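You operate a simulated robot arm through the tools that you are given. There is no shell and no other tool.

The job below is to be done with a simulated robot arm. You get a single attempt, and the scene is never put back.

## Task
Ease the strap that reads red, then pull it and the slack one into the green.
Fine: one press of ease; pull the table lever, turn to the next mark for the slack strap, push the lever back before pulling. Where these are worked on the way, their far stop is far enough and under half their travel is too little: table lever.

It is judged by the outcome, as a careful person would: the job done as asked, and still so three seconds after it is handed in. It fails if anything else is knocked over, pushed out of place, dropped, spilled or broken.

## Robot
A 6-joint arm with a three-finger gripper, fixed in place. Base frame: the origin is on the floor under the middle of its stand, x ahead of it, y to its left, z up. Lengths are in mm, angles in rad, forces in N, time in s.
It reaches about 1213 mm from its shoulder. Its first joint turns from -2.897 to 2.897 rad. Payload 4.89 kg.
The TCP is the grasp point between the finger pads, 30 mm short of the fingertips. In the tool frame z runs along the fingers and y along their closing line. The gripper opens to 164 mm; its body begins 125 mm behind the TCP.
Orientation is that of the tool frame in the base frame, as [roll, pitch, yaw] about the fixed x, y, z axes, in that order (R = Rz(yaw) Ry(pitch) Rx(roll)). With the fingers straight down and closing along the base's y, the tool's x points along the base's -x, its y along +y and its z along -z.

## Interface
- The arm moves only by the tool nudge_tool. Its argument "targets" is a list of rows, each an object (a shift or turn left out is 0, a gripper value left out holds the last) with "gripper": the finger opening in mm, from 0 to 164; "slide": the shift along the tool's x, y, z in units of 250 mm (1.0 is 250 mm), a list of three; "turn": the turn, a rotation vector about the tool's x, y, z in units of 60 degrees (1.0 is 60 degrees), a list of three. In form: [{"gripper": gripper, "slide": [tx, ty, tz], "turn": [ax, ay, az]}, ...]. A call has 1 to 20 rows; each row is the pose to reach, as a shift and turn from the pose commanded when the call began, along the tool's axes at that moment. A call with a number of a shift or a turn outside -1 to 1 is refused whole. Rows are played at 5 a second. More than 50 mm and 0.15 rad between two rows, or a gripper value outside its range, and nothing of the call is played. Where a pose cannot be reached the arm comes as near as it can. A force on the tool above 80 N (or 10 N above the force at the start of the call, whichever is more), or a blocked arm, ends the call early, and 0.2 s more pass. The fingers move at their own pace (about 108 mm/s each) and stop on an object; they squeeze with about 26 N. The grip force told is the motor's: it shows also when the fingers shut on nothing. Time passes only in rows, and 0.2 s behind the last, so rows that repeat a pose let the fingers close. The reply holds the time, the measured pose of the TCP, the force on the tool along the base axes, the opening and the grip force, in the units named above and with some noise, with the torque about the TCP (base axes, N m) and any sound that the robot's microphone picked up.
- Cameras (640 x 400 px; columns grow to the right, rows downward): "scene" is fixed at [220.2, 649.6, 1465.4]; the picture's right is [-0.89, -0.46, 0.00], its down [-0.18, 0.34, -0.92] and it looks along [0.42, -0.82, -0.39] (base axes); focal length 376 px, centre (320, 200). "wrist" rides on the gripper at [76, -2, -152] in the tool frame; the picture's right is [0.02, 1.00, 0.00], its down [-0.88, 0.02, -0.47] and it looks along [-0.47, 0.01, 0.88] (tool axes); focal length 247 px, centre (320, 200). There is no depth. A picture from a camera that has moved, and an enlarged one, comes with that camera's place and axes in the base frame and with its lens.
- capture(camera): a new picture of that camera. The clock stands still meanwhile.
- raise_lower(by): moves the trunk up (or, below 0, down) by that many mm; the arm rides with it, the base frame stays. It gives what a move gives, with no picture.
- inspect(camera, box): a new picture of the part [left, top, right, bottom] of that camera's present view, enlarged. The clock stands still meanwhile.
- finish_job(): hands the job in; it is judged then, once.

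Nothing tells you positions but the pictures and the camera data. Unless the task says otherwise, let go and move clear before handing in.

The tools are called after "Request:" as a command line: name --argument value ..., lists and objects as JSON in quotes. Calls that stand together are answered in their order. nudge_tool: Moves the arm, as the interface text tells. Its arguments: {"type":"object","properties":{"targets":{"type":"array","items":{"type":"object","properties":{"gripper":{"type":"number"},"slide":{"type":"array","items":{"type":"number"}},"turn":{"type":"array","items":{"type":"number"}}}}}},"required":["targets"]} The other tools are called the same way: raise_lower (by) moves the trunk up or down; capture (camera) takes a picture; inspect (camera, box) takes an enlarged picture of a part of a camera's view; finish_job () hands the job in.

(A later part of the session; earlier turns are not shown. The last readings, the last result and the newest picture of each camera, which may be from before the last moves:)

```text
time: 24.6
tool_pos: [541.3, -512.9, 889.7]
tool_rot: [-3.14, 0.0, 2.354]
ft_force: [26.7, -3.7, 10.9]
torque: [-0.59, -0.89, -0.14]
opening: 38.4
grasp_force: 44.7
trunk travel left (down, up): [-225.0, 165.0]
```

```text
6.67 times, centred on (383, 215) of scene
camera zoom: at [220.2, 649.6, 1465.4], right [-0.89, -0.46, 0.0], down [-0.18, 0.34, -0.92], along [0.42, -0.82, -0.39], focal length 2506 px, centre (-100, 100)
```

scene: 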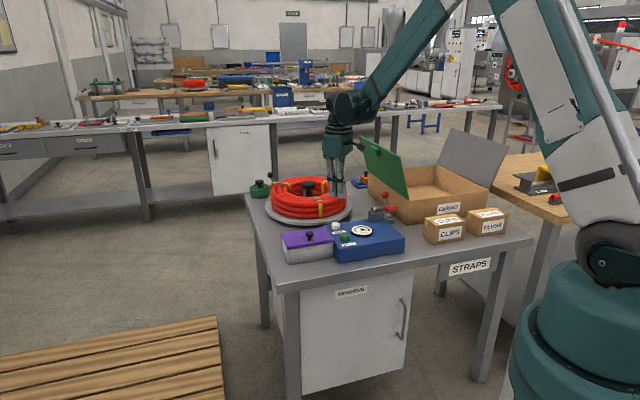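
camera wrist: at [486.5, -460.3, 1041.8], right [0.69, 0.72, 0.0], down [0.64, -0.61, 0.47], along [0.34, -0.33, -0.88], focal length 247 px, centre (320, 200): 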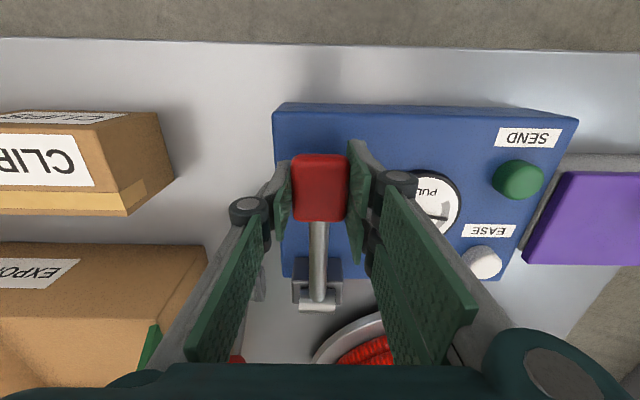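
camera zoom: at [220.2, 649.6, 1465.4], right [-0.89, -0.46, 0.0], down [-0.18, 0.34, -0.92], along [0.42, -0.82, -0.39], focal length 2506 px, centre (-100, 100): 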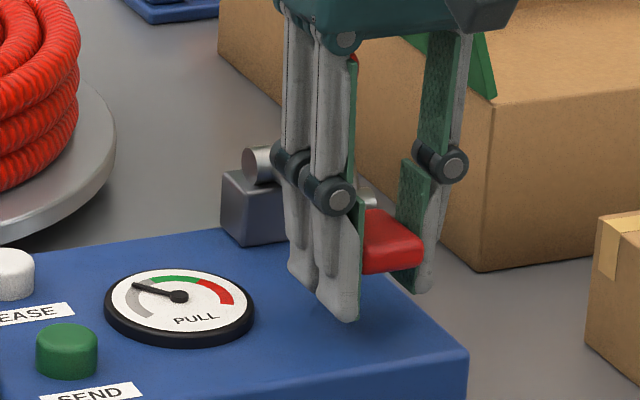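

The second stroke raised it again. I'll zoom the gauge to measure the increments.

Request:
inspect --camera "scene" --box '[348, 222, 376, 240]'

```text
16.00 times, centred on (362, 231) of scene
camera zoom: at [220.2, 649.6, 1465.4], right [-0.89, -0.46, 0.0], down [-0.18, 0.34, -0.92], along [0.42, -0.82, -0.39], focal length 6016 px, centre (-352, -296)
```

zoom: 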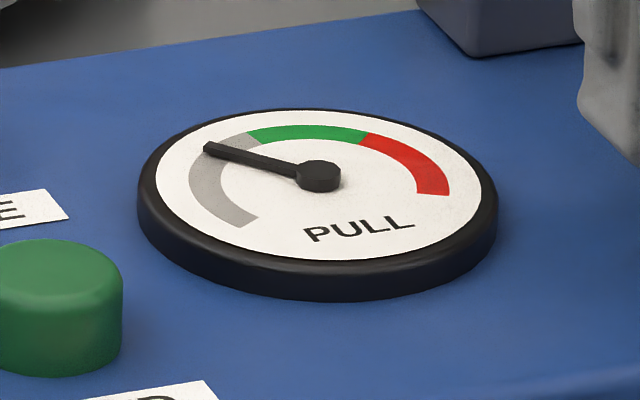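

The needle is now just short of green; one more stroke should land in it. I'll return the handle up first.

Request:
nudge_tool --targets '[{"gripper": 20, "slide": [-0.004, 0, -0.025]}, {"slide": [-0.006, 0, -0.05]}, {"slide": [-0.01, 0, -0.077]}, {"slide": [-0.016, 0, -0.1]}, {"slide": [-0.024, 0, -0.125]}, {"slide": [-0.036, 0, -0.155]}, {"slide": [-0.046, 0, -0.185]}, {"slide": [-0.046, 0, -0.185]}]'

Request:
inspect --camera "scene" --box '[335, 185, 431, 245]'

```text
time: 26.4
tool_pos: [550.7, -521.4, 934.1]
tool_rot: [3.141, 0.001, 2.355]
ft_force: [-4.9, 18.7, -35.0]
torque: [0.41, 0.5, 0.02]
opening: 38.3
grasp_force: 45.2
trunk travel left (down, up): [-225.0, 165.0]
```

```text
6.67 times, centred on (383, 215) of scene
camera zoom: at [220.2, 649.6, 1465.4], right [-0.89, -0.46, 0.0], down [-0.18, 0.34, -0.92], along [0.42, -0.82, -0.39], focal length 2506 px, centre (-100, 100)
```

zoom: 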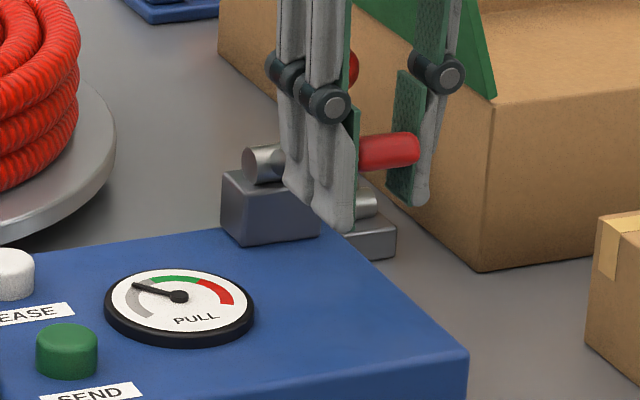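

The handle is back up and the gauge holds. Now the third stroke.

Request:
nudge_tool --targets '[{"gripper": 20, "slide": [0.012, 0, 0.03]}, {"slide": [0.022, 0, 0.06]}, {"slide": [0.03, 0, 0.084]}, {"slide": [0.036, 0, 0.108]}, {"slide": [0.042, 0, 0.134]}, {"slide": [0.046, 0, 0.16]}, {"slide": [0.048, 0, 0.18]}, {"slide": [0.048, 0, 0.18]}]'

Request:
inspect --camera "scene" --box '[348, 222, 376, 240]'

```text
time: 28.2
tool_pos: [542.1, -513.7, 891.3]
tool_rot: [3.14, 0.001, 2.356]
ft_force: [14.9, 3.3, 10.6]
torque: [-0.56, -0.92, 0.07]
opening: 38.3
grasp_force: 45.1
trunk travel left (down, up): [-225.0, 165.0]
```

```text
16.00 times, centred on (362, 231) of scene
camera zoom: at [220.2, 649.6, 1465.4], right [-0.89, -0.46, 0.0], down [-0.18, 0.34, -0.92], along [0.42, -0.82, -0.39], focal length 6016 px, centre (-352, -296)
```

zoom: 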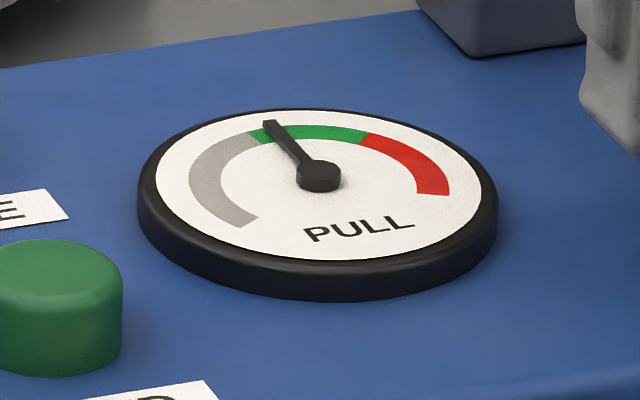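

The needle is in the green. I'll return the handle to its rest, release it and look at the gauge from above to see how well inside green it is.

Request:
nudge_tool --targets '[{"gripper": 20, "slide": [-0.004, 0, -0.025]}, {"slide": [-0.006, 0, -0.05]}, {"slide": [-0.01, 0, -0.077]}, {"slide": [-0.016, 0, -0.1]}, {"slide": [-0.024, 0, -0.125]}, {"slide": [-0.034, 0, -0.15]}, {"slide": [-0.042, 0, -0.175]}, {"slide": [-0.042, 0, -0.175]}]'

Request:
inspect --camera "scene" --box '[335, 185, 431, 245]'

Request:
capture --camera "wrist"

```text
time: 30.0
tool_pos: [549.9, -521.8, 932.0]
tool_rot: [-3.141, 0.0, 2.356]
ft_force: [-12.4, 15.9, -32.1]
torque: [0.41, 0.56, -0.01]
opening: 38.3
grasp_force: 45.5
trunk travel left (down, up): [-225.0, 165.0]
```

```text
6.67 times, centred on (383, 215) of scene
camera zoom: at [220.2, 649.6, 1465.4], right [-0.89, -0.46, 0.0], down [-0.18, 0.34, -0.92], along [0.42, -0.82, -0.39], focal length 2506 px, centre (-100, 100)
```

zoom: 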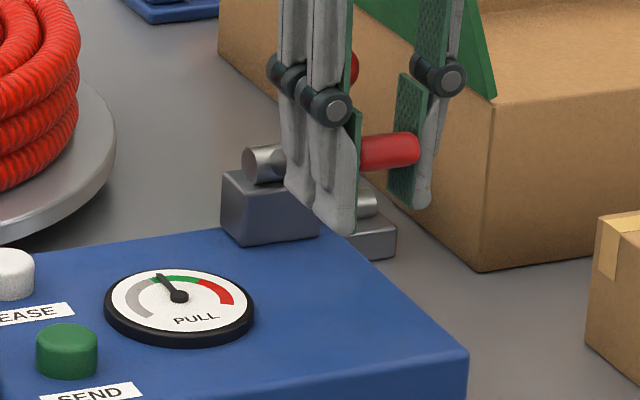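

```text
taken
camera wrist: at [494.2, -467.8, 1086.2], right [0.69, 0.72, 0.0], down [0.64, -0.61, 0.47], along [0.34, -0.33, -0.88], focal length 247 px, centre (320, 200)
```

wrist: 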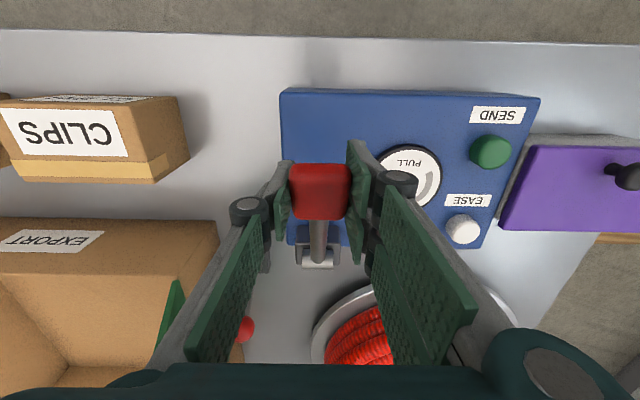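

The handle is at its upper stop. I'll open the fingers and rise straight up, then view the gauge.

Request:
nudge_tool --targets '[{"gripper": 100, "slide": [0.006, 0, 0.008]}, {"gripper": 100, "slide": [0.006, 0, 0.008]}, {"gripper": 100, "slide": [0.006, 0, 0.008]}, {"gripper": 100, "slide": [0.0, 0, -0.1]}, {"gripper": 100, "slide": [0.0, 0, -0.25]}, {"gripper": 100, "slide": [0.0, 0, -0.4]}, {"gripper": 100, "slide": [0.0, 0, -0.55]}, {"gripper": 100, "slide": [0.0, 0, -0.55]}]'

Request:
capture --camera "wrist"

Request:
inspect --camera "scene" --box '[335, 185, 431, 245]'

```text
time: 31.8
tool_pos: [548.7, -521.0, 1072.5]
tool_rot: [-3.141, 0.001, 2.358]
ft_force: [-0.6, 0.0, 0.9]
torque: [-0.08, -0.05, 0.0]
opening: 99.7
grasp_force: 0.0
trunk travel left (down, up): [-225.0, 165.0]
```

```text
taken
camera wrist: at [493.7, -468.0, 1225.8], right [0.69, 0.72, 0.0], down [0.64, -0.61, 0.47], along [0.34, -0.33, -0.88], focal length 247 px, centre (320, 200)
```

wrist: 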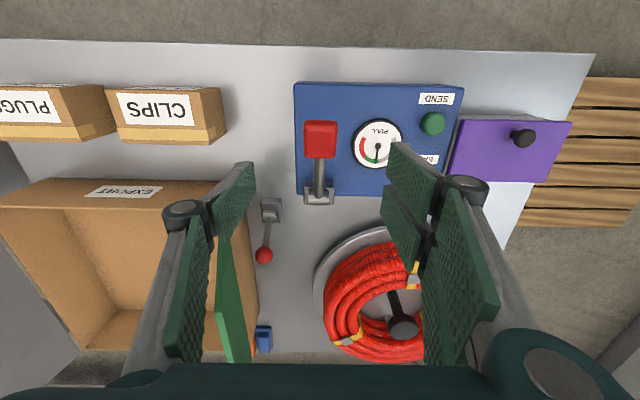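

```text
6.67 times, centred on (383, 215) of scene
camera zoom: at [220.2, 649.6, 1465.4], right [-0.89, -0.46, 0.0], down [-0.18, 0.34, -0.92], along [0.42, -0.82, -0.39], focal length 2506 px, centre (-100, 100)
```

zoom: 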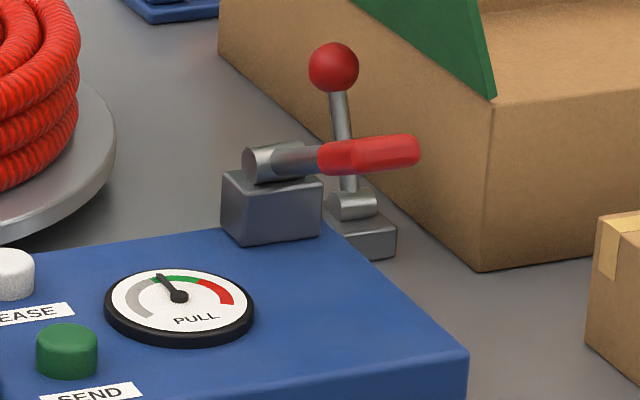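

Request:
inspect --camera "wrist" --box '[342, 110, 414, 175]'

Request:
inspect --camera "wrist" --box '[230, 180, 330, 280]'

```text
6.15 times, centred on (378, 142) of wrist
camera zoom: at [493.7, -468.0, 1225.8], right [0.69, 0.72, 0.0], down [0.64, -0.61, 0.47], along [0.34, -0.33, -0.88], focal length 1520 px, centre (-37, 554)
```

zoom: 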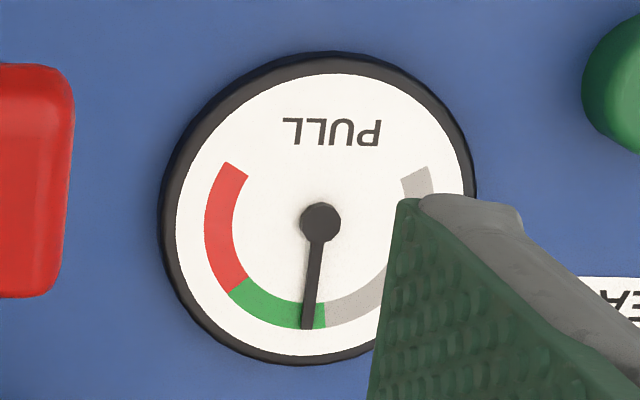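

```text
4.00 times, centred on (280, 230) of wrist
camera zoom: at [493.7, -468.0, 1225.8], right [0.69, 0.72, 0.0], down [0.64, -0.61, 0.47], along [0.34, -0.33, -0.88], focal length 988 px, centre (480, 80)
```

zoom: 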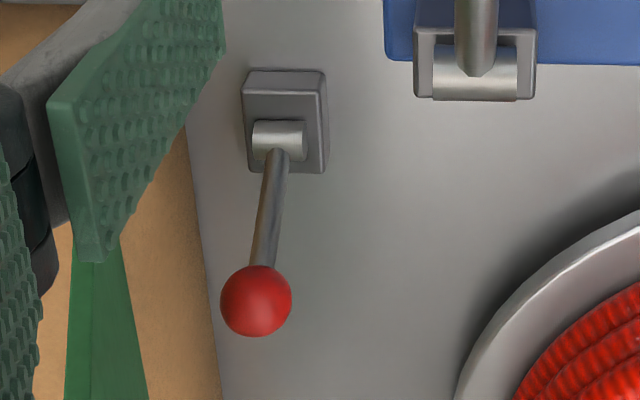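

The first strap now reads about 20% into green with a 40° step per stroke, so another stroke would hit red and it stays as is. Next is the red-ball table lever, near [637, -745, 884], but the green box flap leans over it, so I'll close the fingers, tilt the tool 30° away from the flap and come in from that side.

Request:
nudge_tool --targets '[{"gripper": 0, "slide": [0, 0, -0.08], "turn": [0.125, 0, 0]}, {"gripper": 0, "slide": [-0.1, 0, -0.16], "turn": [0.25, 0, 0]}, {"gripper": 0, "slide": [-0.25, 0, -0.2], "turn": [0.375, 0, 0]}, {"gripper": 0, "slide": [-0.4, 0, -0.2], "turn": [0.5, 0, 0]}, {"gripper": 0, "slide": [-0.58, 0, -0.2], "turn": [0.5, 0, 0]}, {"gripper": 0, "slide": [-0.76, 0, -0.2], "turn": [0.5, 0, 0]}, {"gripper": 0, "slide": [-0.9, 0, -0.2], "turn": [0.5, 0, 0]}, {"gripper": 0, "slide": [-0.9, 0, -0.2], "turn": [0.5, 0, 0]}]'

Request:
capture --camera "wrist"

Request:
inspect --camera "scene" --box '[288, 100, 448, 220]'

```text
time: 33.6
tool_pos: [709.5, -682.0, 1119.7]
tool_rot: [-2.618, 0.001, 2.356]
ft_force: [0.2, -0.6, -0.6]
torque: [0.05, 0.12, -0.07]
opening: 0.0
grasp_force: 26.2
trunk travel left (down, up): [-225.0, 165.0]
```

```text
taken
camera wrist: at [708.4, -574.7, 1254.0], right [0.6, 0.63, -0.5], down [0.8, -0.44, 0.4], along [0.03, -0.64, -0.77], focal length 247 px, centre (320, 200)
```

wrist: 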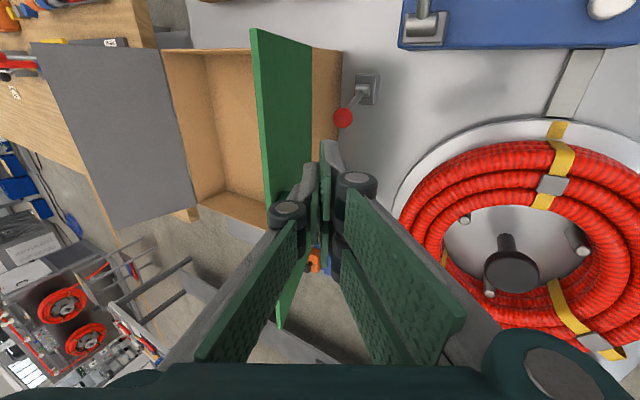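

```text
3.33 times, centred on (368, 160) of scene
camera zoom: at [220.2, 649.6, 1465.4], right [-0.89, -0.46, 0.0], down [-0.18, 0.34, -0.92], along [0.42, -0.82, -0.39], focal length 1253 px, centre (160, 333)
```

zoom: 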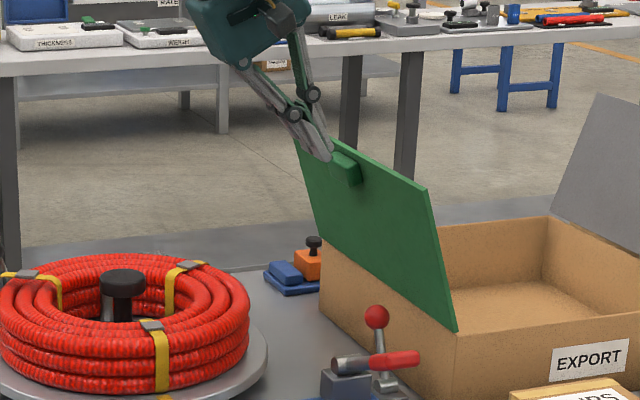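

The tilted wrist view confirms the flap's top edge is clear of my line, and puts the ball near [638, -744, 885]. I'll move to a pre-approach point behind the ball and up along the finger axis.

Request:
nudge_tool --targets '[{"gripper": 0, "slide": [-0.07, 0.04, 0.1]}, {"gripper": 0, "slide": [-0.14, 0.08, 0.2]}, {"gripper": 0, "slide": [-0.193, 0.126, 0.314]}, {"gripper": 0, "slide": [-0.193, 0.126, 0.314]}]'

Request:
capture --camera "wrist"

Request:
inspect --camera "scene" --box '[288, 120, 448, 220]'

```text
time: 34.6
tool_pos: [734.7, -722.7, 1035.7]
tool_rot: [-2.62, -0.001, 2.357]
ft_force: [-0.8, -0.8, -0.2]
torque: [0.02, 0.1, -0.06]
opening: 0.0
grasp_force: 26.1
trunk travel left (down, up): [-225.0, 165.0]
```

```text
taken
camera wrist: at [733.0, -615.8, 1169.9], right [0.6, 0.63, -0.5], down [0.8, -0.44, 0.4], along [0.03, -0.64, -0.77], focal length 247 px, centre (320, 200)
```

wrist: 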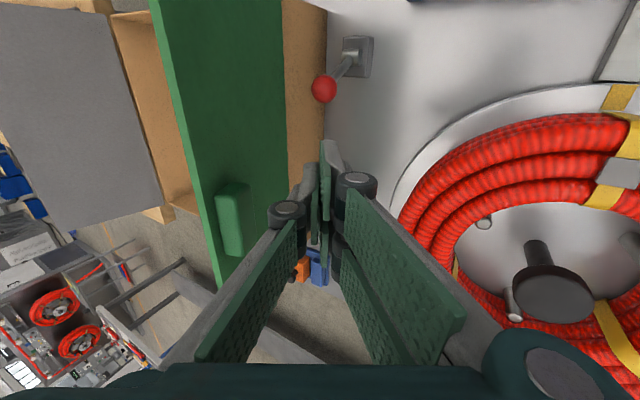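

```text
4.00 times, centred on (368, 170) of scene
camera zoom: at [220.2, 649.6, 1465.4], right [-0.89, -0.46, 0.0], down [-0.18, 0.34, -0.92], along [0.42, -0.82, -0.39], focal length 1504 px, centre (128, 320)
```

zoom: 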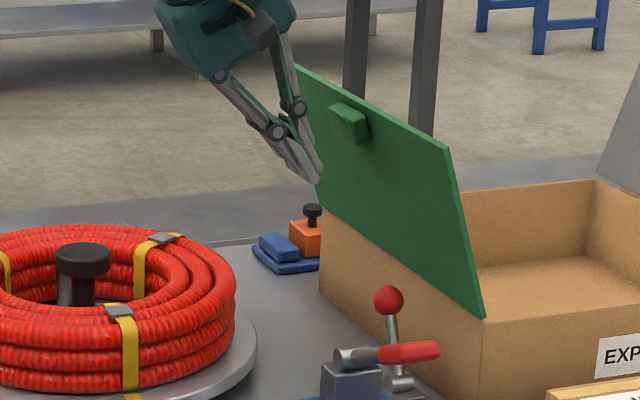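

There's a handle on the flap that would come close to the gripper body at this angle. I'll tilt a further 15° away from it and realign before approaching.

Request:
nudge_tool --targets '[{"gripper": 0, "slide": [0, 0.06, 0.03], "turn": [0.125, 0, 0]}, {"gripper": 0, "slide": [0, 0.12, 0.07], "turn": [0.25, 0, 0]}, {"gripper": 0, "slide": [0, 0.156, 0.098], "turn": [0.25, 0, 0]}, {"gripper": 0, "slide": [0, 0.156, 0.098], "turn": [0.25, 0, 0]}]'

Request:
capture --camera "wrist"

```text
time: 35.6
tool_pos: [749.5, -706.4, 997.6]
tool_rot: [-2.355, 0.0, 2.355]
ft_force: [0.9, 0.2, 0.4]
torque: [-0.03, 0.15, -0.04]
opening: 0.1
grasp_force: 25.4
trunk travel left (down, up): [-225.0, 165.0]
```

```text
taken
camera wrist: at [770.7, -577.5, 1106.5], right [0.48, 0.52, -0.71], down [0.87, -0.38, 0.32], along [-0.1, -0.77, -0.63], focal length 247 px, centre (320, 200)
```

wrist: 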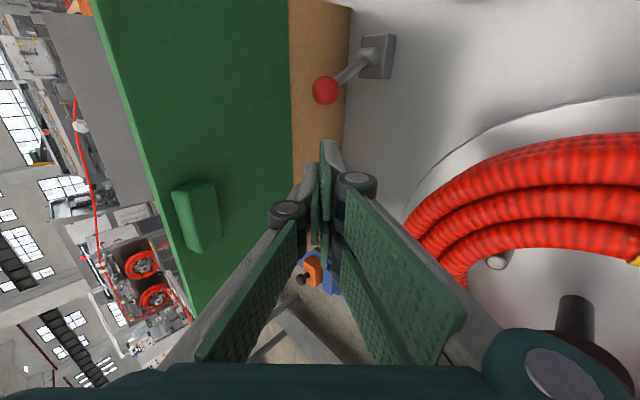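

The ball now lines up just beside the finger axis. I'll slide in along the finger axis to end up behind the ball.

Request:
nudge_tool --targets '[{"gripper": 0, "slide": [0, 0, 0.13]}, {"gripper": 0, "slide": [0, 0, 0.26]}, {"gripper": 0, "slide": [0, 0, 0.36]}, {"gripper": 0, "slide": [0, 0, 0.44]}, {"gripper": 0, "slide": [0, 0, 0.52]}, {"gripper": 0, "slide": [0, 0, 0.52]}]'

Request:
capture --camera "wrist"

Request:
inspect --camera "scene" --box '[320, 150, 432, 220]'

```text
time: 37.0
tool_pos: [685.1, -771.9, 905.0]
tool_rot: [-2.355, 0.001, 2.355]
ft_force: [0.1, 0.0, 0.1]
torque: [0.0, 0.01, 0.0]
opening: 0.0
grasp_force: 26.1
trunk travel left (down, up): [-225.0, 165.0]
```

```text
taken
camera wrist: at [706.0, -642.9, 1014.9], right [0.48, 0.52, -0.71], down [0.87, -0.38, 0.32], along [-0.1, -0.77, -0.63], focal length 247 px, centre (320, 200)
```

wrist: 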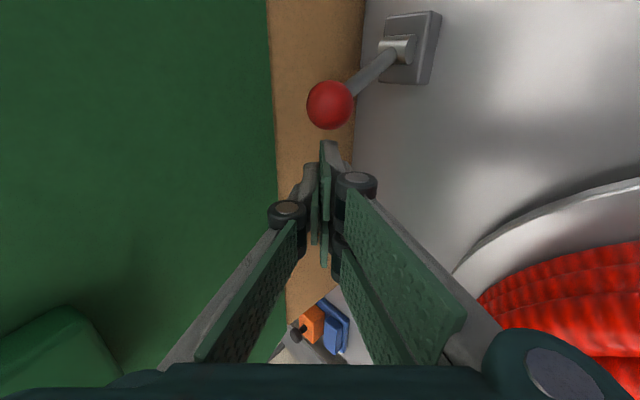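

```text
5.71 times, centred on (376, 185) of scene
camera zoom: at [220.2, 649.6, 1465.4], right [-0.89, -0.46, 0.0], down [-0.18, 0.34, -0.92], along [0.42, -0.82, -0.39], focal length 2148 px, centre (0, 286)
```

zoom: 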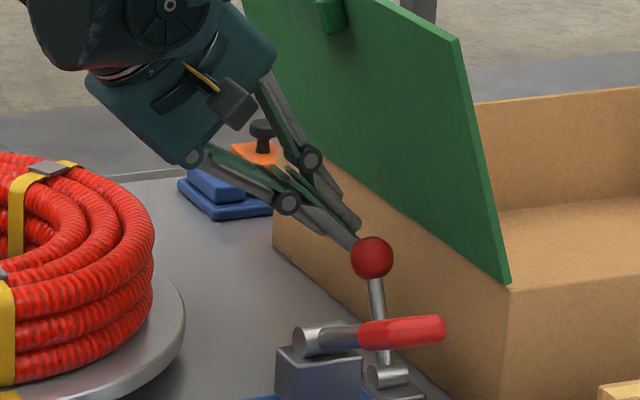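

The fingers sit just behind the ball. I'll drag it toward the table's front in steps and watch the forces.

Request:
nudge_tool --targets '[{"gripper": 0, "slide": [0.04, 0, 0]}, {"gripper": 0, "slide": [0.08, 0, 0]}, {"gripper": 0, "slide": [0.1, 0, 0]}, {"gripper": 0, "slide": [0.12, 0, 0]}, {"gripper": 0, "slide": [0.12, 0, 0]}]'

Request:
capture --camera "wrist"

```text
time: 38.2
tool_pos: [662.2, -751.0, 904.8]
tool_rot: [-2.357, -0.001, 2.357]
ft_force: [-0.2, -0.1, 0.5]
torque: [0.01, 0.02, 0.0]
opening: 0.0
grasp_force: 26.4
trunk travel left (down, up): [-225.0, 165.0]
```

```text
taken
camera wrist: at [684.1, -621.8, 1015.0], right [0.48, 0.52, -0.71], down [0.87, -0.38, 0.32], along [-0.1, -0.77, -0.63], focal length 247 px, centre (320, 200)
```

wrist: 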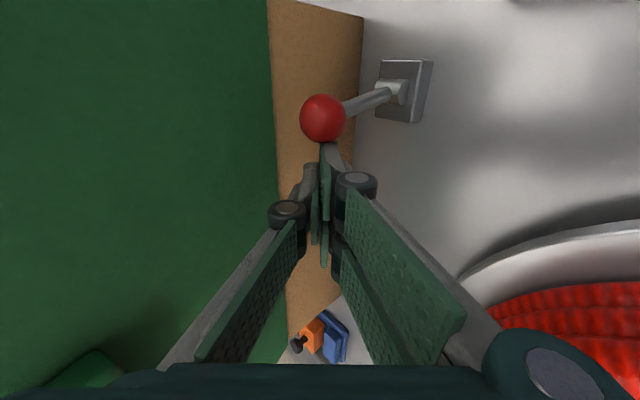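

The lever is moving freely with the ball against the fingers. I'll continue the pull, following the ball's arc slightly.

Request:
nudge_tool --targets '[{"gripper": 0, "slide": [0.03, -0.012, 0]}, {"gripper": 0, "slide": [0.06, -0.02, 0]}, {"gripper": 0, "slide": [0.09, -0.024, 0]}, {"gripper": 0, "slide": [0.12, -0.024, 0]}, {"gripper": 0, "slide": [0.15, -0.02, 0]}, {"gripper": 0, "slide": [0.15, -0.02, 0]}]'

Request:
capture --camera "wrist"

Request:
inspect --camera "scene" --box '[320, 150, 432, 220]'

```text
time: 39.6
tool_pos: [632.9, -725.6, 907.4]
tool_rot: [-2.358, 0.0, 2.356]
ft_force: [0.0, 0.3, 0.6]
torque: [-0.01, -0.03, 0.0]
opening: 0.1
grasp_force: 26.0
trunk travel left (down, up): [-225.0, 165.0]
```

```text
taken
camera wrist: at [655.1, -597.4, 1018.1], right [0.48, 0.52, -0.71], down [0.87, -0.38, 0.32], along [-0.1, -0.77, -0.63], focal length 247 px, centre (320, 200)
```

wrist: 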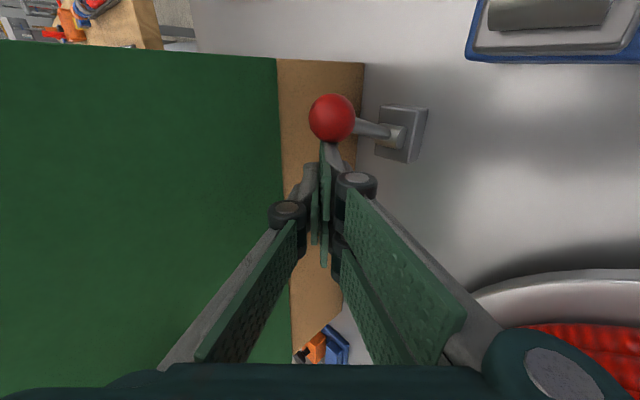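

```text
5.71 times, centred on (376, 185) of scene
camera zoom: at [220.2, 649.6, 1465.4], right [-0.89, -0.46, 0.0], down [-0.18, 0.34, -0.92], along [0.42, -0.82, -0.39], focal length 2148 px, centre (0, 286)
```

zoom: 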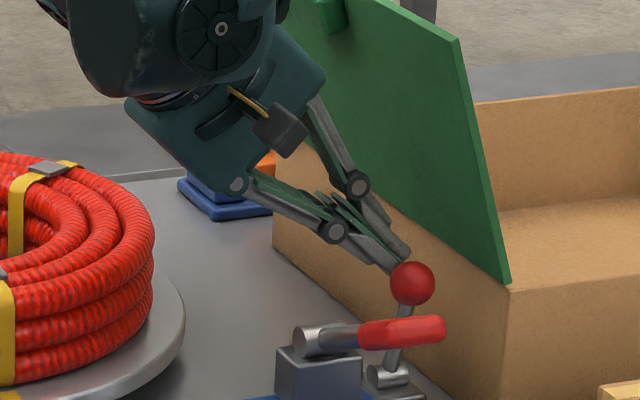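

The lever is past vertical now. I'll keep pulling to its far stop, watching for rising force.

Request:
nudge_tool --targets '[{"gripper": 0, "slide": [0.02, 0.004, 0]}, {"gripper": 0, "slide": [0.04, 0.01, 0]}, {"gripper": 0, "slide": [0.06, 0.018, 0]}, {"gripper": 0, "slide": [0.08, 0.026, 0]}, {"gripper": 0, "slide": [0.08, 0.026, 0]}]'

Request:
capture --camera "wrist"

Request:
inspect --camera "scene" --box '[320, 150, 432, 220]'

```text
time: 40.7
tool_pos: [626.7, -715.9, 907.7]
tool_rot: [-2.35, 0.008, 2.363]
ft_force: [16.2, -27.4, 7.4]
torque: [-0.44, -0.19, 0.62]
opening: 0.1
grasp_force: 26.1
trunk travel left (down, up): [-225.0, 165.0]
stopped in row 5: the force on the tool passed its limit at 86 N (the readings are from after the stop); the commanded pose is now the measured one
```

```text
taken
camera wrist: at [647.2, -584.9, 1015.2], right [0.48, 0.51, -0.71], down [0.87, -0.37, 0.33], along [-0.09, -0.78, -0.62], focal length 247 px, centre (320, 200)
```

wrist: 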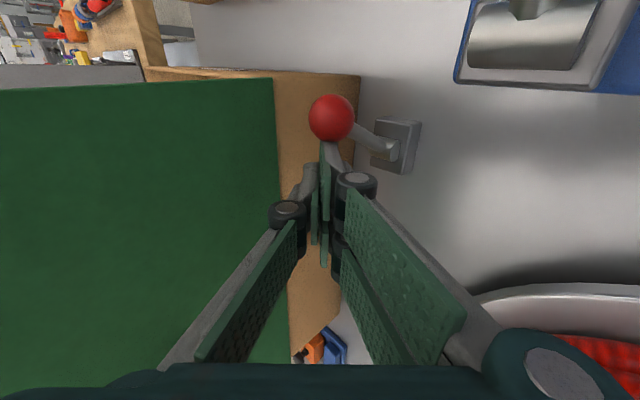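

```text
5.71 times, centred on (376, 185) of scene
camera zoom: at [220.2, 649.6, 1465.4], right [-0.89, -0.46, 0.0], down [-0.18, 0.34, -0.92], along [0.42, -0.82, -0.39], focal length 2148 px, centre (0, 286)
```

zoom: 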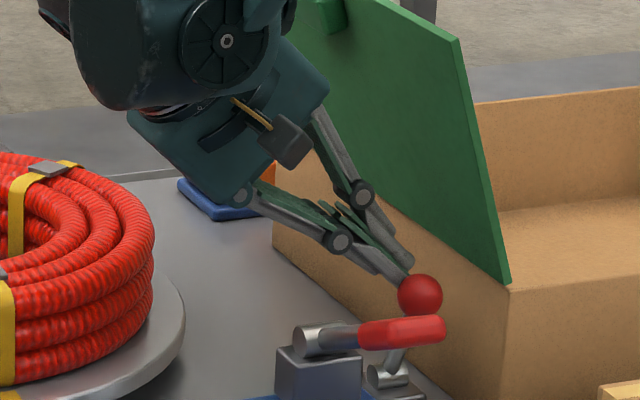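

The force spike is at the ball contact, consistent with the lever's far stop. I'll back off from the ball and check that the lever stays put.

Request:
nudge_tool --targets '[{"gripper": 0, "slide": [-0.03, 0, 0]}, {"gripper": 0, "slide": [-0.08, 0, 0]}, {"gripper": 0, "slide": [-0.1, 0, -0.1]}, {"gripper": 0, "slide": [-0.1, 0, -0.25]}, {"gripper": 0, "slide": [-0.1, 0, -0.4]}, {"gripper": 0, "slide": [-0.1, 0, -0.55]}, {"gripper": 0, "slide": [-0.1, 0, -0.55]}]'

Request:
capture --camera "wrist"

Request:
inspect --camera "scene" --box '[320, 150, 432, 220]'

```text
time: 42.3
tool_pos: [712.8, -657.9, 1005.2]
tool_rot: [-2.354, 0.006, 2.361]
ft_force: [0.5, 0.5, 0.3]
torque: [-0.04, -0.01, 0.03]
opening: 0.0
grasp_force: 26.3
trunk travel left (down, up): [-225.0, 165.0]
```

```text
taken
camera wrist: at [733.3, -528.4, 1113.8], right [0.48, 0.51, -0.71], down [0.87, -0.37, 0.32], along [-0.1, -0.77, -0.63], focal length 247 px, centre (320, 200)
```

wrist: 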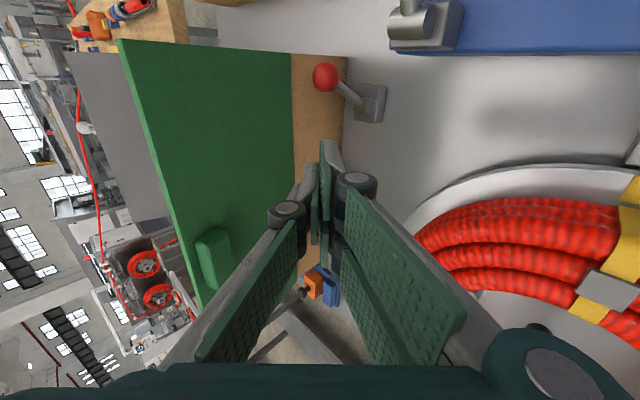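

```text
5.71 times, centred on (376, 185) of scene
camera zoom: at [220.2, 649.6, 1465.4], right [-0.89, -0.46, 0.0], down [-0.18, 0.34, -0.92], along [0.42, -0.82, -0.39], focal length 2148 px, centre (0, 286)
```

zoom: 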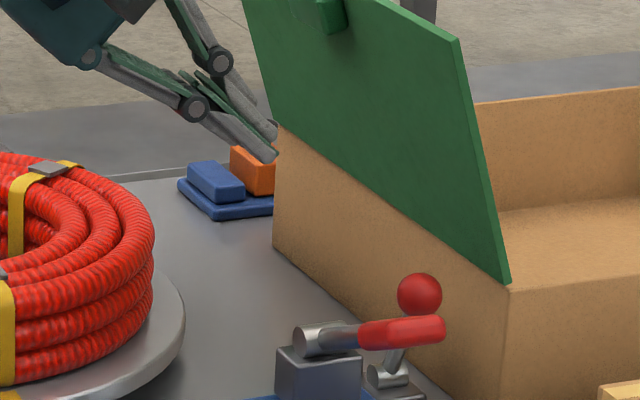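

The lever stays pulled. Now I'll straighten the tool and move above the turntable hub to see if it is reachable and to refine its position.

Request:
nudge_tool --targets '[{"gripper": 0, "slide": [-0.05, 0.02, -0.1], "turn": [-0.1, 0, 0]}, {"gripper": 0, "slide": [-0.15, 0.05, -0.2], "turn": [-0.21, 0, 0]}, {"gripper": 0, "slide": [-0.26, 0.09, -0.3], "turn": [-0.32, 0, 0]}, {"gripper": 0, "slide": [-0.37, 0.12, -0.39], "turn": [-0.43, 0, 0]}, {"gripper": 0, "slide": [-0.48, 0.16, -0.48], "turn": [-0.54, 0, 0]}, {"gripper": 0, "slide": [-0.58, 0.19, -0.57], "turn": [-0.65, 0, 0]}, {"gripper": 0, "slide": [-0.671, 0.221, -0.646], "turn": [-0.75, 0, 0]}, {"gripper": 0, "slide": [-0.671, 0.221, -0.646], "turn": [-0.75, 0, 0]}]'

Request:
capture --camera "wrist"

Request:
capture --camera "scene"

```text
time: 44.1
tool_pos: [937.4, -672.5, 1080.0]
tool_rot: [-3.139, 0.007, 2.363]
ft_force: [-0.5, -0.3, 0.1]
torque: [0.02, 0.03, -0.01]
opening: 0.0
grasp_force: 26.4
trunk travel left (down, up): [-225.0, 165.0]
```

```text
taken
camera wrist: at [881.8, -618.1, 1232.9], right [0.69, 0.73, 0.0], down [0.64, -0.6, 0.48], along [0.34, -0.33, -0.88], focal length 247 px, centre (320, 200)
```

wrist: 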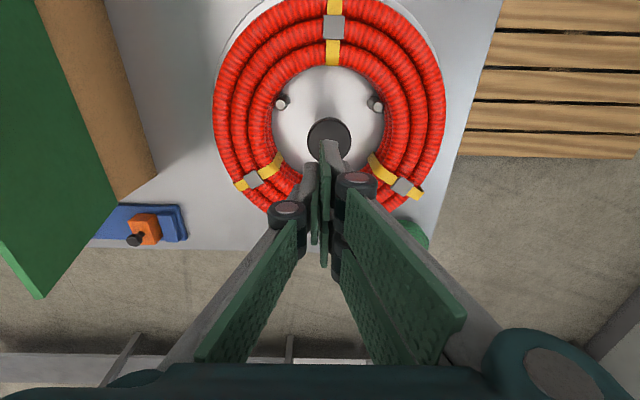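

```text
taken
```

scene: 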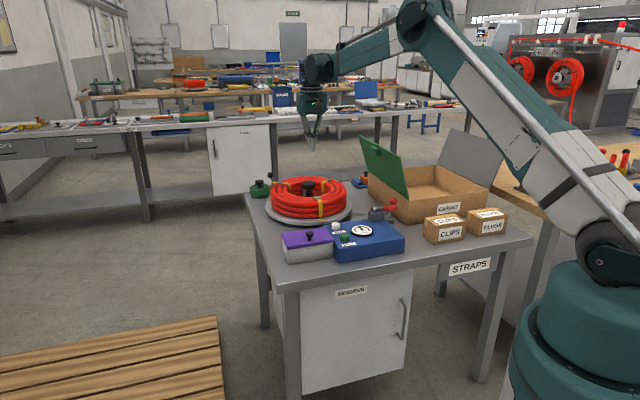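

The arm reaches above the hub. I'll zoom in on the hub and table marks.

Request:
inspect --camera "wrist" --box '[200, 0, 460, 170]'

Request:
inspect --camera "wrist" --box '[270, 90, 390, 170]'

Request:
inspect --camera "scene" --box '[250, 160, 362, 235]'

```text
2.35 times, centred on (330, 85) of wrist
camera zoom: at [881.8, -618.1, 1232.9], right [0.69, 0.73, 0.0], down [0.64, -0.6, 0.48], along [0.34, -0.33, -0.88], focal length 581 px, centre (296, 471)
```

zoom: 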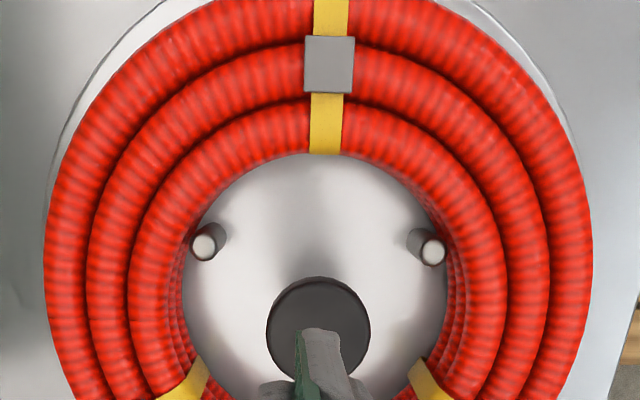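

```text
5.00 times, centred on (330, 130) of wrist
camera zoom: at [881.8, -618.1, 1232.9], right [0.69, 0.73, 0.0], down [0.64, -0.6, 0.48], along [0.34, -0.33, -0.88], focal length 1235 px, centre (270, 550)
```

zoom: 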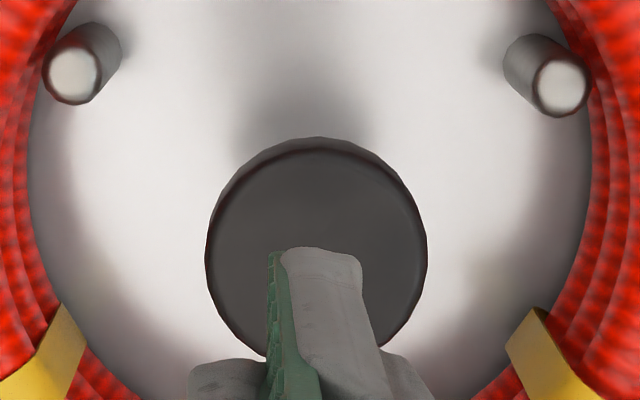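

```text
5.33 times, centred on (306, 198) of scene
camera zoom: at [220.2, 649.6, 1465.4], right [-0.89, -0.46, 0.0], down [-0.18, 0.34, -0.92], along [0.42, -0.82, -0.39], focal length 2005 px, centre (395, 213)
```

zoom: 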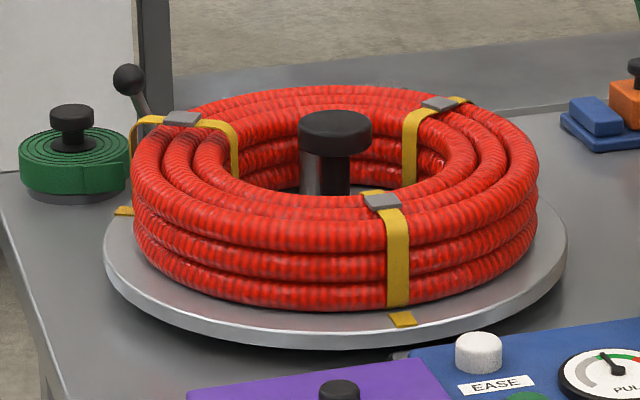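

The hub cap is about 59 mm across and centred near [951, -670, 902]. I'll open to 90 mm, align over it and descend part-way to recheck.

Request:
nudge_tool --targets '[{"gripper": 90, "slide": [-0.016, 0.024, 0.0]}, {"gripper": 90, "slide": [-0.032, 0.047, 0.15]}, {"gripper": 90, "slide": [-0.032, 0.047, 0.3]}, {"gripper": 90, "slide": [-0.032, 0.047, 0.46]}, {"gripper": 90, "slide": [-0.032, 0.047, 0.46]}]'

Request:
capture --camera "wrist"

Request:
inspect --camera "scene" --box '[250, 140, 378, 220]'

```text
time: 45.3
tool_pos: [951.7, -667.7, 963.7]
tool_rot: [-3.138, 0.006, 2.36]
ft_force: [-0.1, 0.4, 0.1]
torque: [0.02, 0.03, -0.01]
opening: 90.0
grasp_force: 0.0
trunk travel left (down, up): [-225.0, 165.0]
```

```text
taken
camera wrist: at [896.1, -615.2, 1116.0], right [0.69, 0.73, 0.0], down [0.64, -0.6, 0.48], along [0.34, -0.33, -0.88], focal length 247 px, centre (320, 200)
```

wrist: 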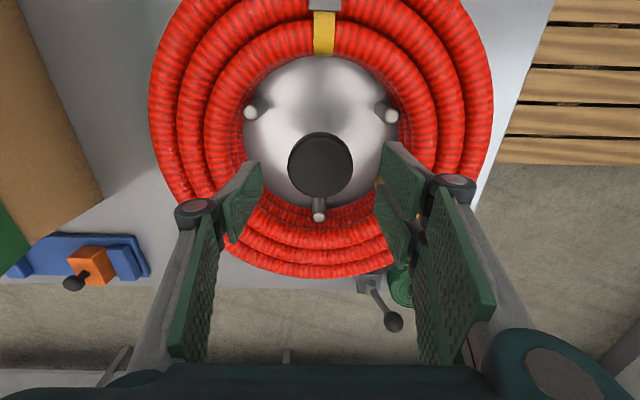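

```text
5.00 times, centred on (314, 180) of scene
camera zoom: at [220.2, 649.6, 1465.4], right [-0.89, -0.46, 0.0], down [-0.18, 0.34, -0.92], along [0.42, -0.82, -0.39], focal length 1880 px, centre (350, 300)
```

zoom: 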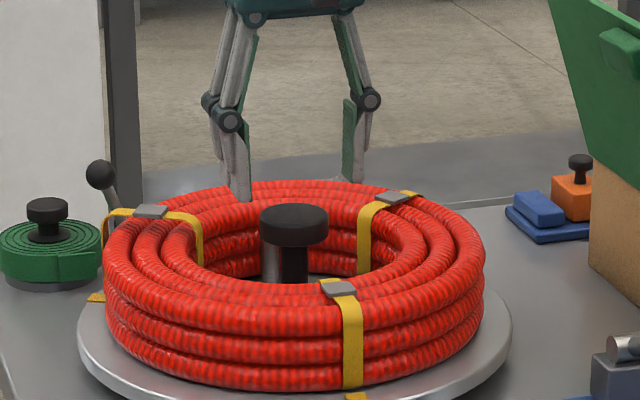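

Request:
inspect --camera "wrist" --box '[240, 120, 400, 230]'

```text
3.64 times, centred on (320, 175) of wrist
camera zoom: at [896.1, -615.2, 1116.0], right [0.69, 0.73, 0.0], down [0.64, -0.6, 0.48], along [0.34, -0.33, -0.88], focal length 898 px, centre (320, 291)
```

zoom: 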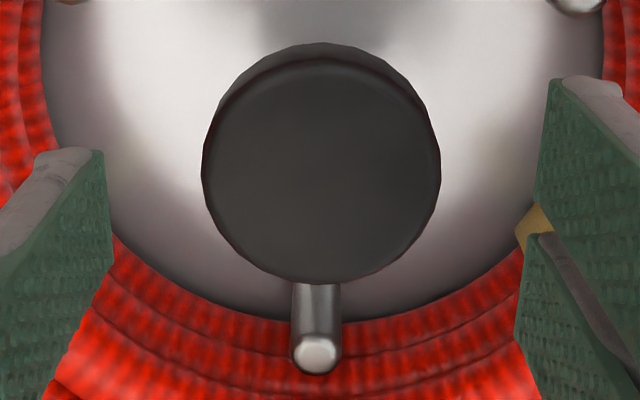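

Alignment is good with a 4 mm shift needed along tool -x. I'll descend to the cap's height and close gently on it.

Request:
nudge_tool --targets '[{"gripper": 90, "slide": [-0.015, 0, 0.1]}, {"gripper": 90, "slide": [-0.016, 0, 0.2]}, {"gripper": 90, "slide": [-0.016, 0, 0.285]}, {"gripper": 90, "slide": [-0.016, 0, 0.285]}]'

Request:
capture --camera "wrist"

Request:
inspect --camera "scene" --box '[250, 140, 378, 220]'

```text
time: 46.3
tool_pos: [954.2, -672.3, 891.8]
tool_rot: [-3.138, 0.006, 2.361]
ft_force: [0.8, -0.6, -0.7]
torque: [-0.01, 0.09, 0.03]
opening: 90.2
grasp_force: 0.1
trunk travel left (down, up): [-225.0, 165.0]
```

```text
taken
camera wrist: at [898.7, -618.5, 1043.7], right [0.69, 0.73, 0.0], down [0.64, -0.6, 0.48], along [0.34, -0.33, -0.88], focal length 247 px, centre (320, 200)
```

wrist: 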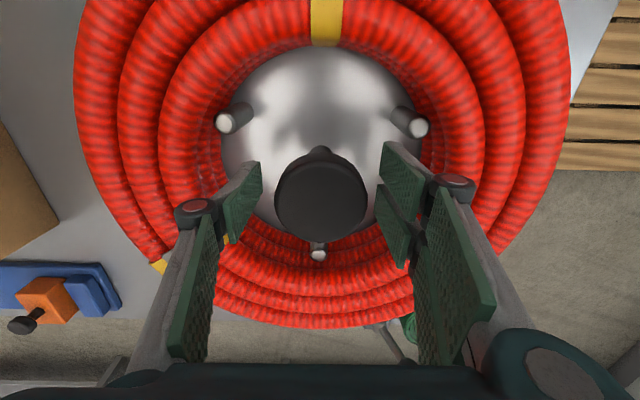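

```text
5.00 times, centred on (314, 180) of scene
camera zoom: at [220.2, 649.6, 1465.4], right [-0.89, -0.46, 0.0], down [-0.18, 0.34, -0.92], along [0.42, -0.82, -0.39], focal length 1880 px, centre (350, 300)
```

zoom: 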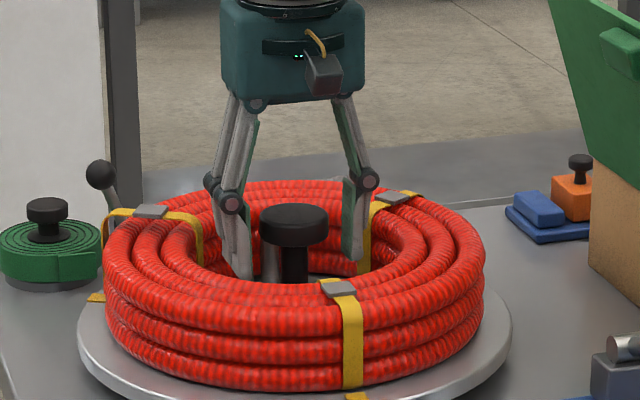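

The cap is between the pads and centred. I'll close on it.

Request:
nudge_tool --targets '[{"gripper": 50}, {"gripper": 40}, {"gripper": 40}, {"gripper": 40}]'

Request:
capture --camera "wrist"

```text
time: 47.3
tool_pos: [953.9, -670.6, 892.0]
tool_rot: [-3.139, 0.006, 2.362]
ft_force: [2.9, 2.9, 0.9]
torque: [0.06, 0.0, 0.0]
opening: 57.1
grasp_force: 44.5
trunk travel left (down, up): [-225.0, 165.0]
```

```text
taken
camera wrist: at [898.6, -617.9, 1044.5], right [0.69, 0.73, 0.0], down [0.64, -0.6, 0.48], along [0.34, -0.33, -0.88], focal length 247 px, centre (320, 200)
```

wrist: 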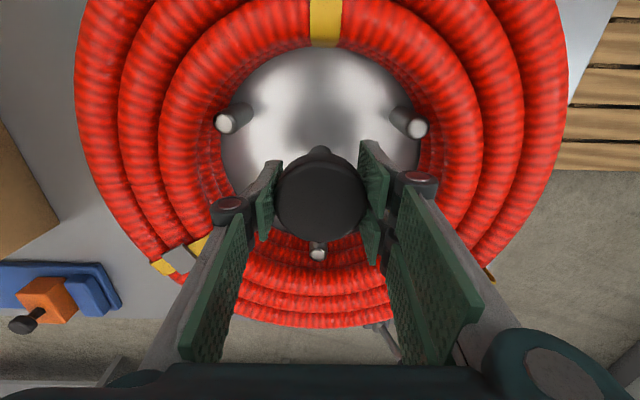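

The hub cap is gripped with little side force. I'll try a small counter-clockwise twist and see if the table follows.

Request:
nudge_tool --targets '[{"gripper": 40, "turn": [0, 0, -0.06]}, {"gripper": 40, "turn": [0, 0, -0.12]}, {"gripper": 40, "turn": [0, 0, -0.18]}, {"gripper": 40, "turn": [0, 0, -0.18]}]'

Request:
capture --camera "wrist"

Request:
inspect --camera "scene" --box '[250, 160, 378, 240]'

```text
time: 48.3
tool_pos: [955.4, -671.8, 891.8]
tool_rot: [-3.138, 0.004, 2.551]
ft_force: [-26.7, 7.3, -19.9]
torque: [0.2, 0.02, -0.06]
opening: 57.1
grasp_force: 44.4
trunk travel left (down, up): [-225.0, 165.0]
```

```text
taken
camera wrist: at [890.2, -629.6, 1044.8], right [0.54, 0.84, -0.01], down [0.74, -0.47, 0.48], along [0.4, -0.26, -0.88], focal length 247 px, centre (320, 200)
```

wrist: 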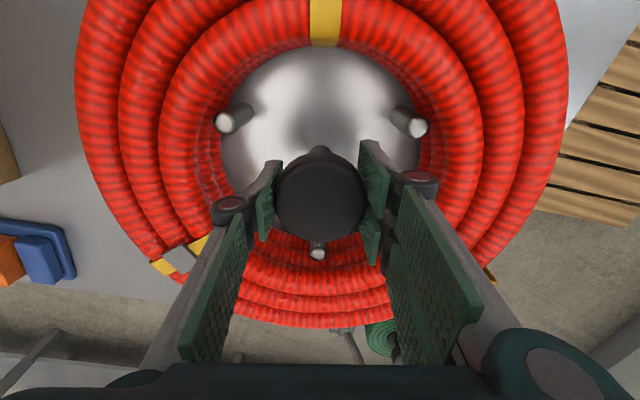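

```text
5.00 times, centred on (314, 200) of scene
camera zoom: at [220.2, 649.6, 1465.4], right [-0.89, -0.46, 0.0], down [-0.18, 0.34, -0.92], along [0.42, -0.82, -0.39], focal length 1880 px, centre (350, 200)
```

zoom: 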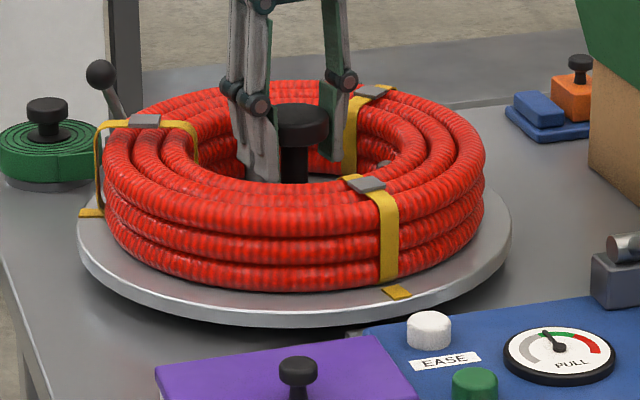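

The table follows the hub: its marks moved the right way while my view of it stayed fixed. I'll relieve the side force and keep turning counter-clockwise.

Request:
nudge_tool --targets '[{"gripper": 40, "slide": [0.01, -0.003, 0.005]}, {"gripper": 40, "slide": [0.01, -0.003, 0.005], "turn": [0, 0, -0.08]}, {"gripper": 40, "slide": [0.01, -0.003, 0.005], "turn": [0, 0, -0.16]}, {"gripper": 40, "slide": [0.01, -0.003, 0.005], "turn": [0, 0, -0.24]}, {"gripper": 40, "slide": [0.01, -0.003, 0.005], "turn": [0, 0, -0.32]}, {"gripper": 40, "slide": [0.01, -0.003, 0.005], "turn": [0, 0, -0.32]}]'

Request:
inspect --camera "scene" --box '[250, 160, 378, 240]'

```text
time: 49.7
tool_pos: [952.7, -671.2, 891.5]
tool_rot: [-3.135, 0.005, 2.884]
ft_force: [26.2, -31.0, 17.4]
torque: [-0.3, -0.08, -0.06]
opening: 57.3
grasp_force: 44.9
trunk travel left (down, up): [-225.0, 165.0]
```

```text
5.00 times, centred on (314, 200) of scene
camera zoom: at [220.2, 649.6, 1465.4], right [-0.89, -0.46, 0.0], down [-0.18, 0.34, -0.92], along [0.42, -0.82, -0.39], focal length 1880 px, centre (350, 200)
```

zoom: 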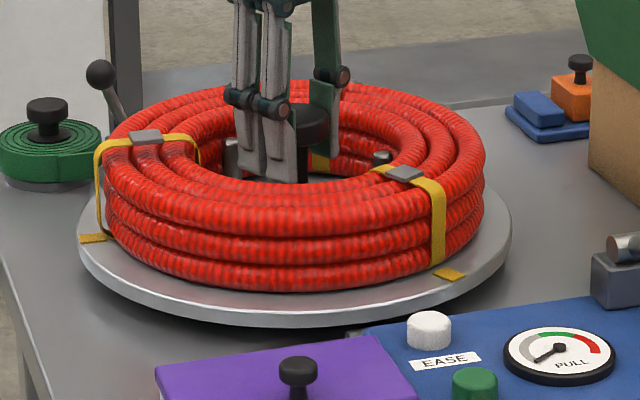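

Turned 30° so far, with the gauge off the first strap as expected. I'll correct the centre slightly and continue.

Request:
nudge_tool --targets '[{"gripper": 40, "slide": [-0.008, -0.006, -0.004]}, {"gripper": 40, "slide": [-0.008, -0.006, -0.004], "turn": [0, 0, -0.08]}, {"gripper": 40, "slide": [-0.008, -0.006, -0.004], "turn": [0, 0, -0.16]}, {"gripper": 40, "slide": [-0.008, -0.006, -0.004], "turn": [0, 0, -0.24]}, {"gripper": 40, "slide": [-0.008, -0.006, -0.004], "turn": [0, 0, -0.32]}, {"gripper": 40, "slide": [-0.008, -0.006, -0.004], "turn": [0, 0, -0.4]}, {"gripper": 40, "slide": [-0.008, -0.006, -0.004], "turn": [0, 0, -0.5]}, {"gripper": 40, "slide": [-0.008, -0.006, -0.004], "turn": [0, 0, -0.5]}]'

Request:
inspect --camera "scene" --box '[250, 160, 378, 240]'

```text
time: 51.5
tool_pos: [955.3, -671.4, 892.3]
tool_rot: [-3.136, 0.001, -2.872]
ft_force: [-23.6, 20.4, -26.8]
torque: [-0.24, -0.39, 0.0]
opening: 56.8
grasp_force: 44.9
trunk travel left (down, up): [-225.0, 165.0]
```

```text
5.00 times, centred on (314, 200) of scene
camera zoom: at [220.2, 649.6, 1465.4], right [-0.89, -0.46, 0.0], down [-0.18, 0.34, -0.92], along [0.42, -0.82, -0.39], focal length 1880 px, centre (350, 200)
```

zoom: 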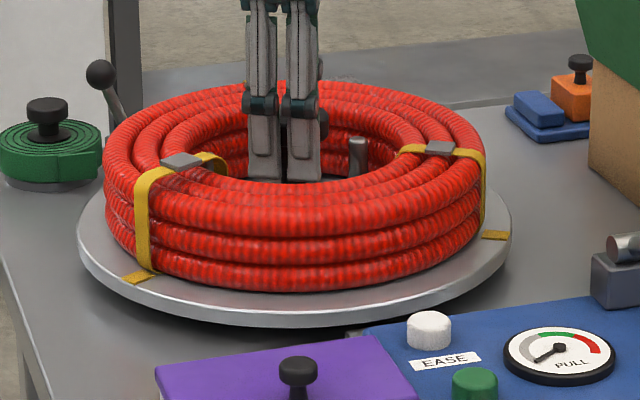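

Halfway there: 60° turned, and the slack strap is coming round to the front. I'll continue another 33°.

Request:
nudge_tool --targets '[{"gripper": 40, "slide": [0.003, 0.005, 0.004]}, {"gripper": 40, "slide": [0.003, 0.005, 0.004], "turn": [0, 0, -0.08]}, {"gripper": 40, "slide": [0.003, 0.005, 0.004], "turn": [0, 0, -0.16]}, {"gripper": 40, "slide": [0.003, 0.005, 0.004], "turn": [0, 0, -0.24]}, {"gripper": 40, "slide": [0.003, 0.005, 0.004], "turn": [0, 0, -0.32]}, {"gripper": 40, "slide": [0.003, 0.005, 0.004], "turn": [0, 0, -0.4]}, {"gripper": 40, "slide": [0.003, 0.005, 0.004], "turn": [0, 0, -0.5]}, {"gripper": 40, "slide": [0.003, 0.005, 0.004], "turn": [0, 0, -0.5]}]'

Request:
inspect --camera "scene" --box '[250, 160, 378, 240]'

Request:
capture --camera "wrist"

```text
time: 53.3
tool_pos: [955.2, -672.0, 891.6]
tool_rot: [-3.136, -0.004, -2.351]
ft_force: [46.4, -26.3, 27.6]
torque: [-0.46, -0.4, -0.04]
opening: 57.4
grasp_force: 44.8
trunk travel left (down, up): [-225.0, 165.0]
```

```text
5.00 times, centred on (314, 200) of scene
camera zoom: at [220.2, 649.6, 1465.4], right [-0.89, -0.46, 0.0], down [-0.18, 0.34, -0.92], along [0.42, -0.82, -0.39], focal length 1880 px, centre (350, 200)
```

zoom: 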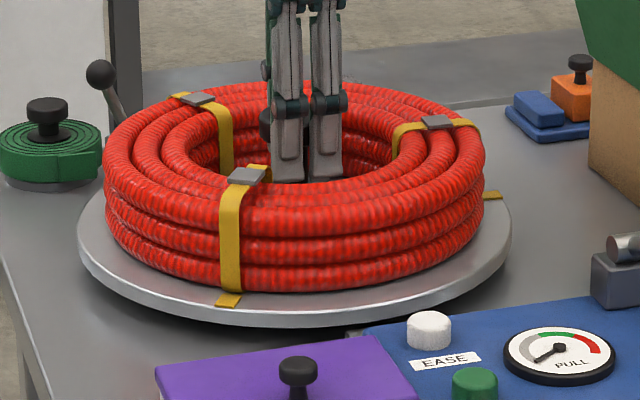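

```text
taken
camera wrist: at [901.8, -726.5, 1045.2], right [-0.73, 0.69, -0.01], down [0.6, 0.64, 0.47], along [0.33, 0.34, -0.88], focal length 247 px, centre (320, 200)
```

wrist: 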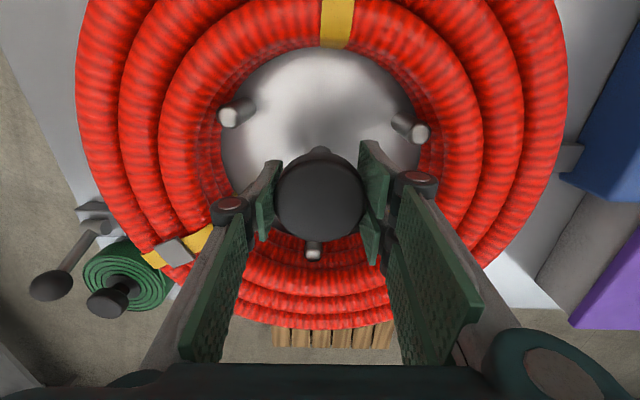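

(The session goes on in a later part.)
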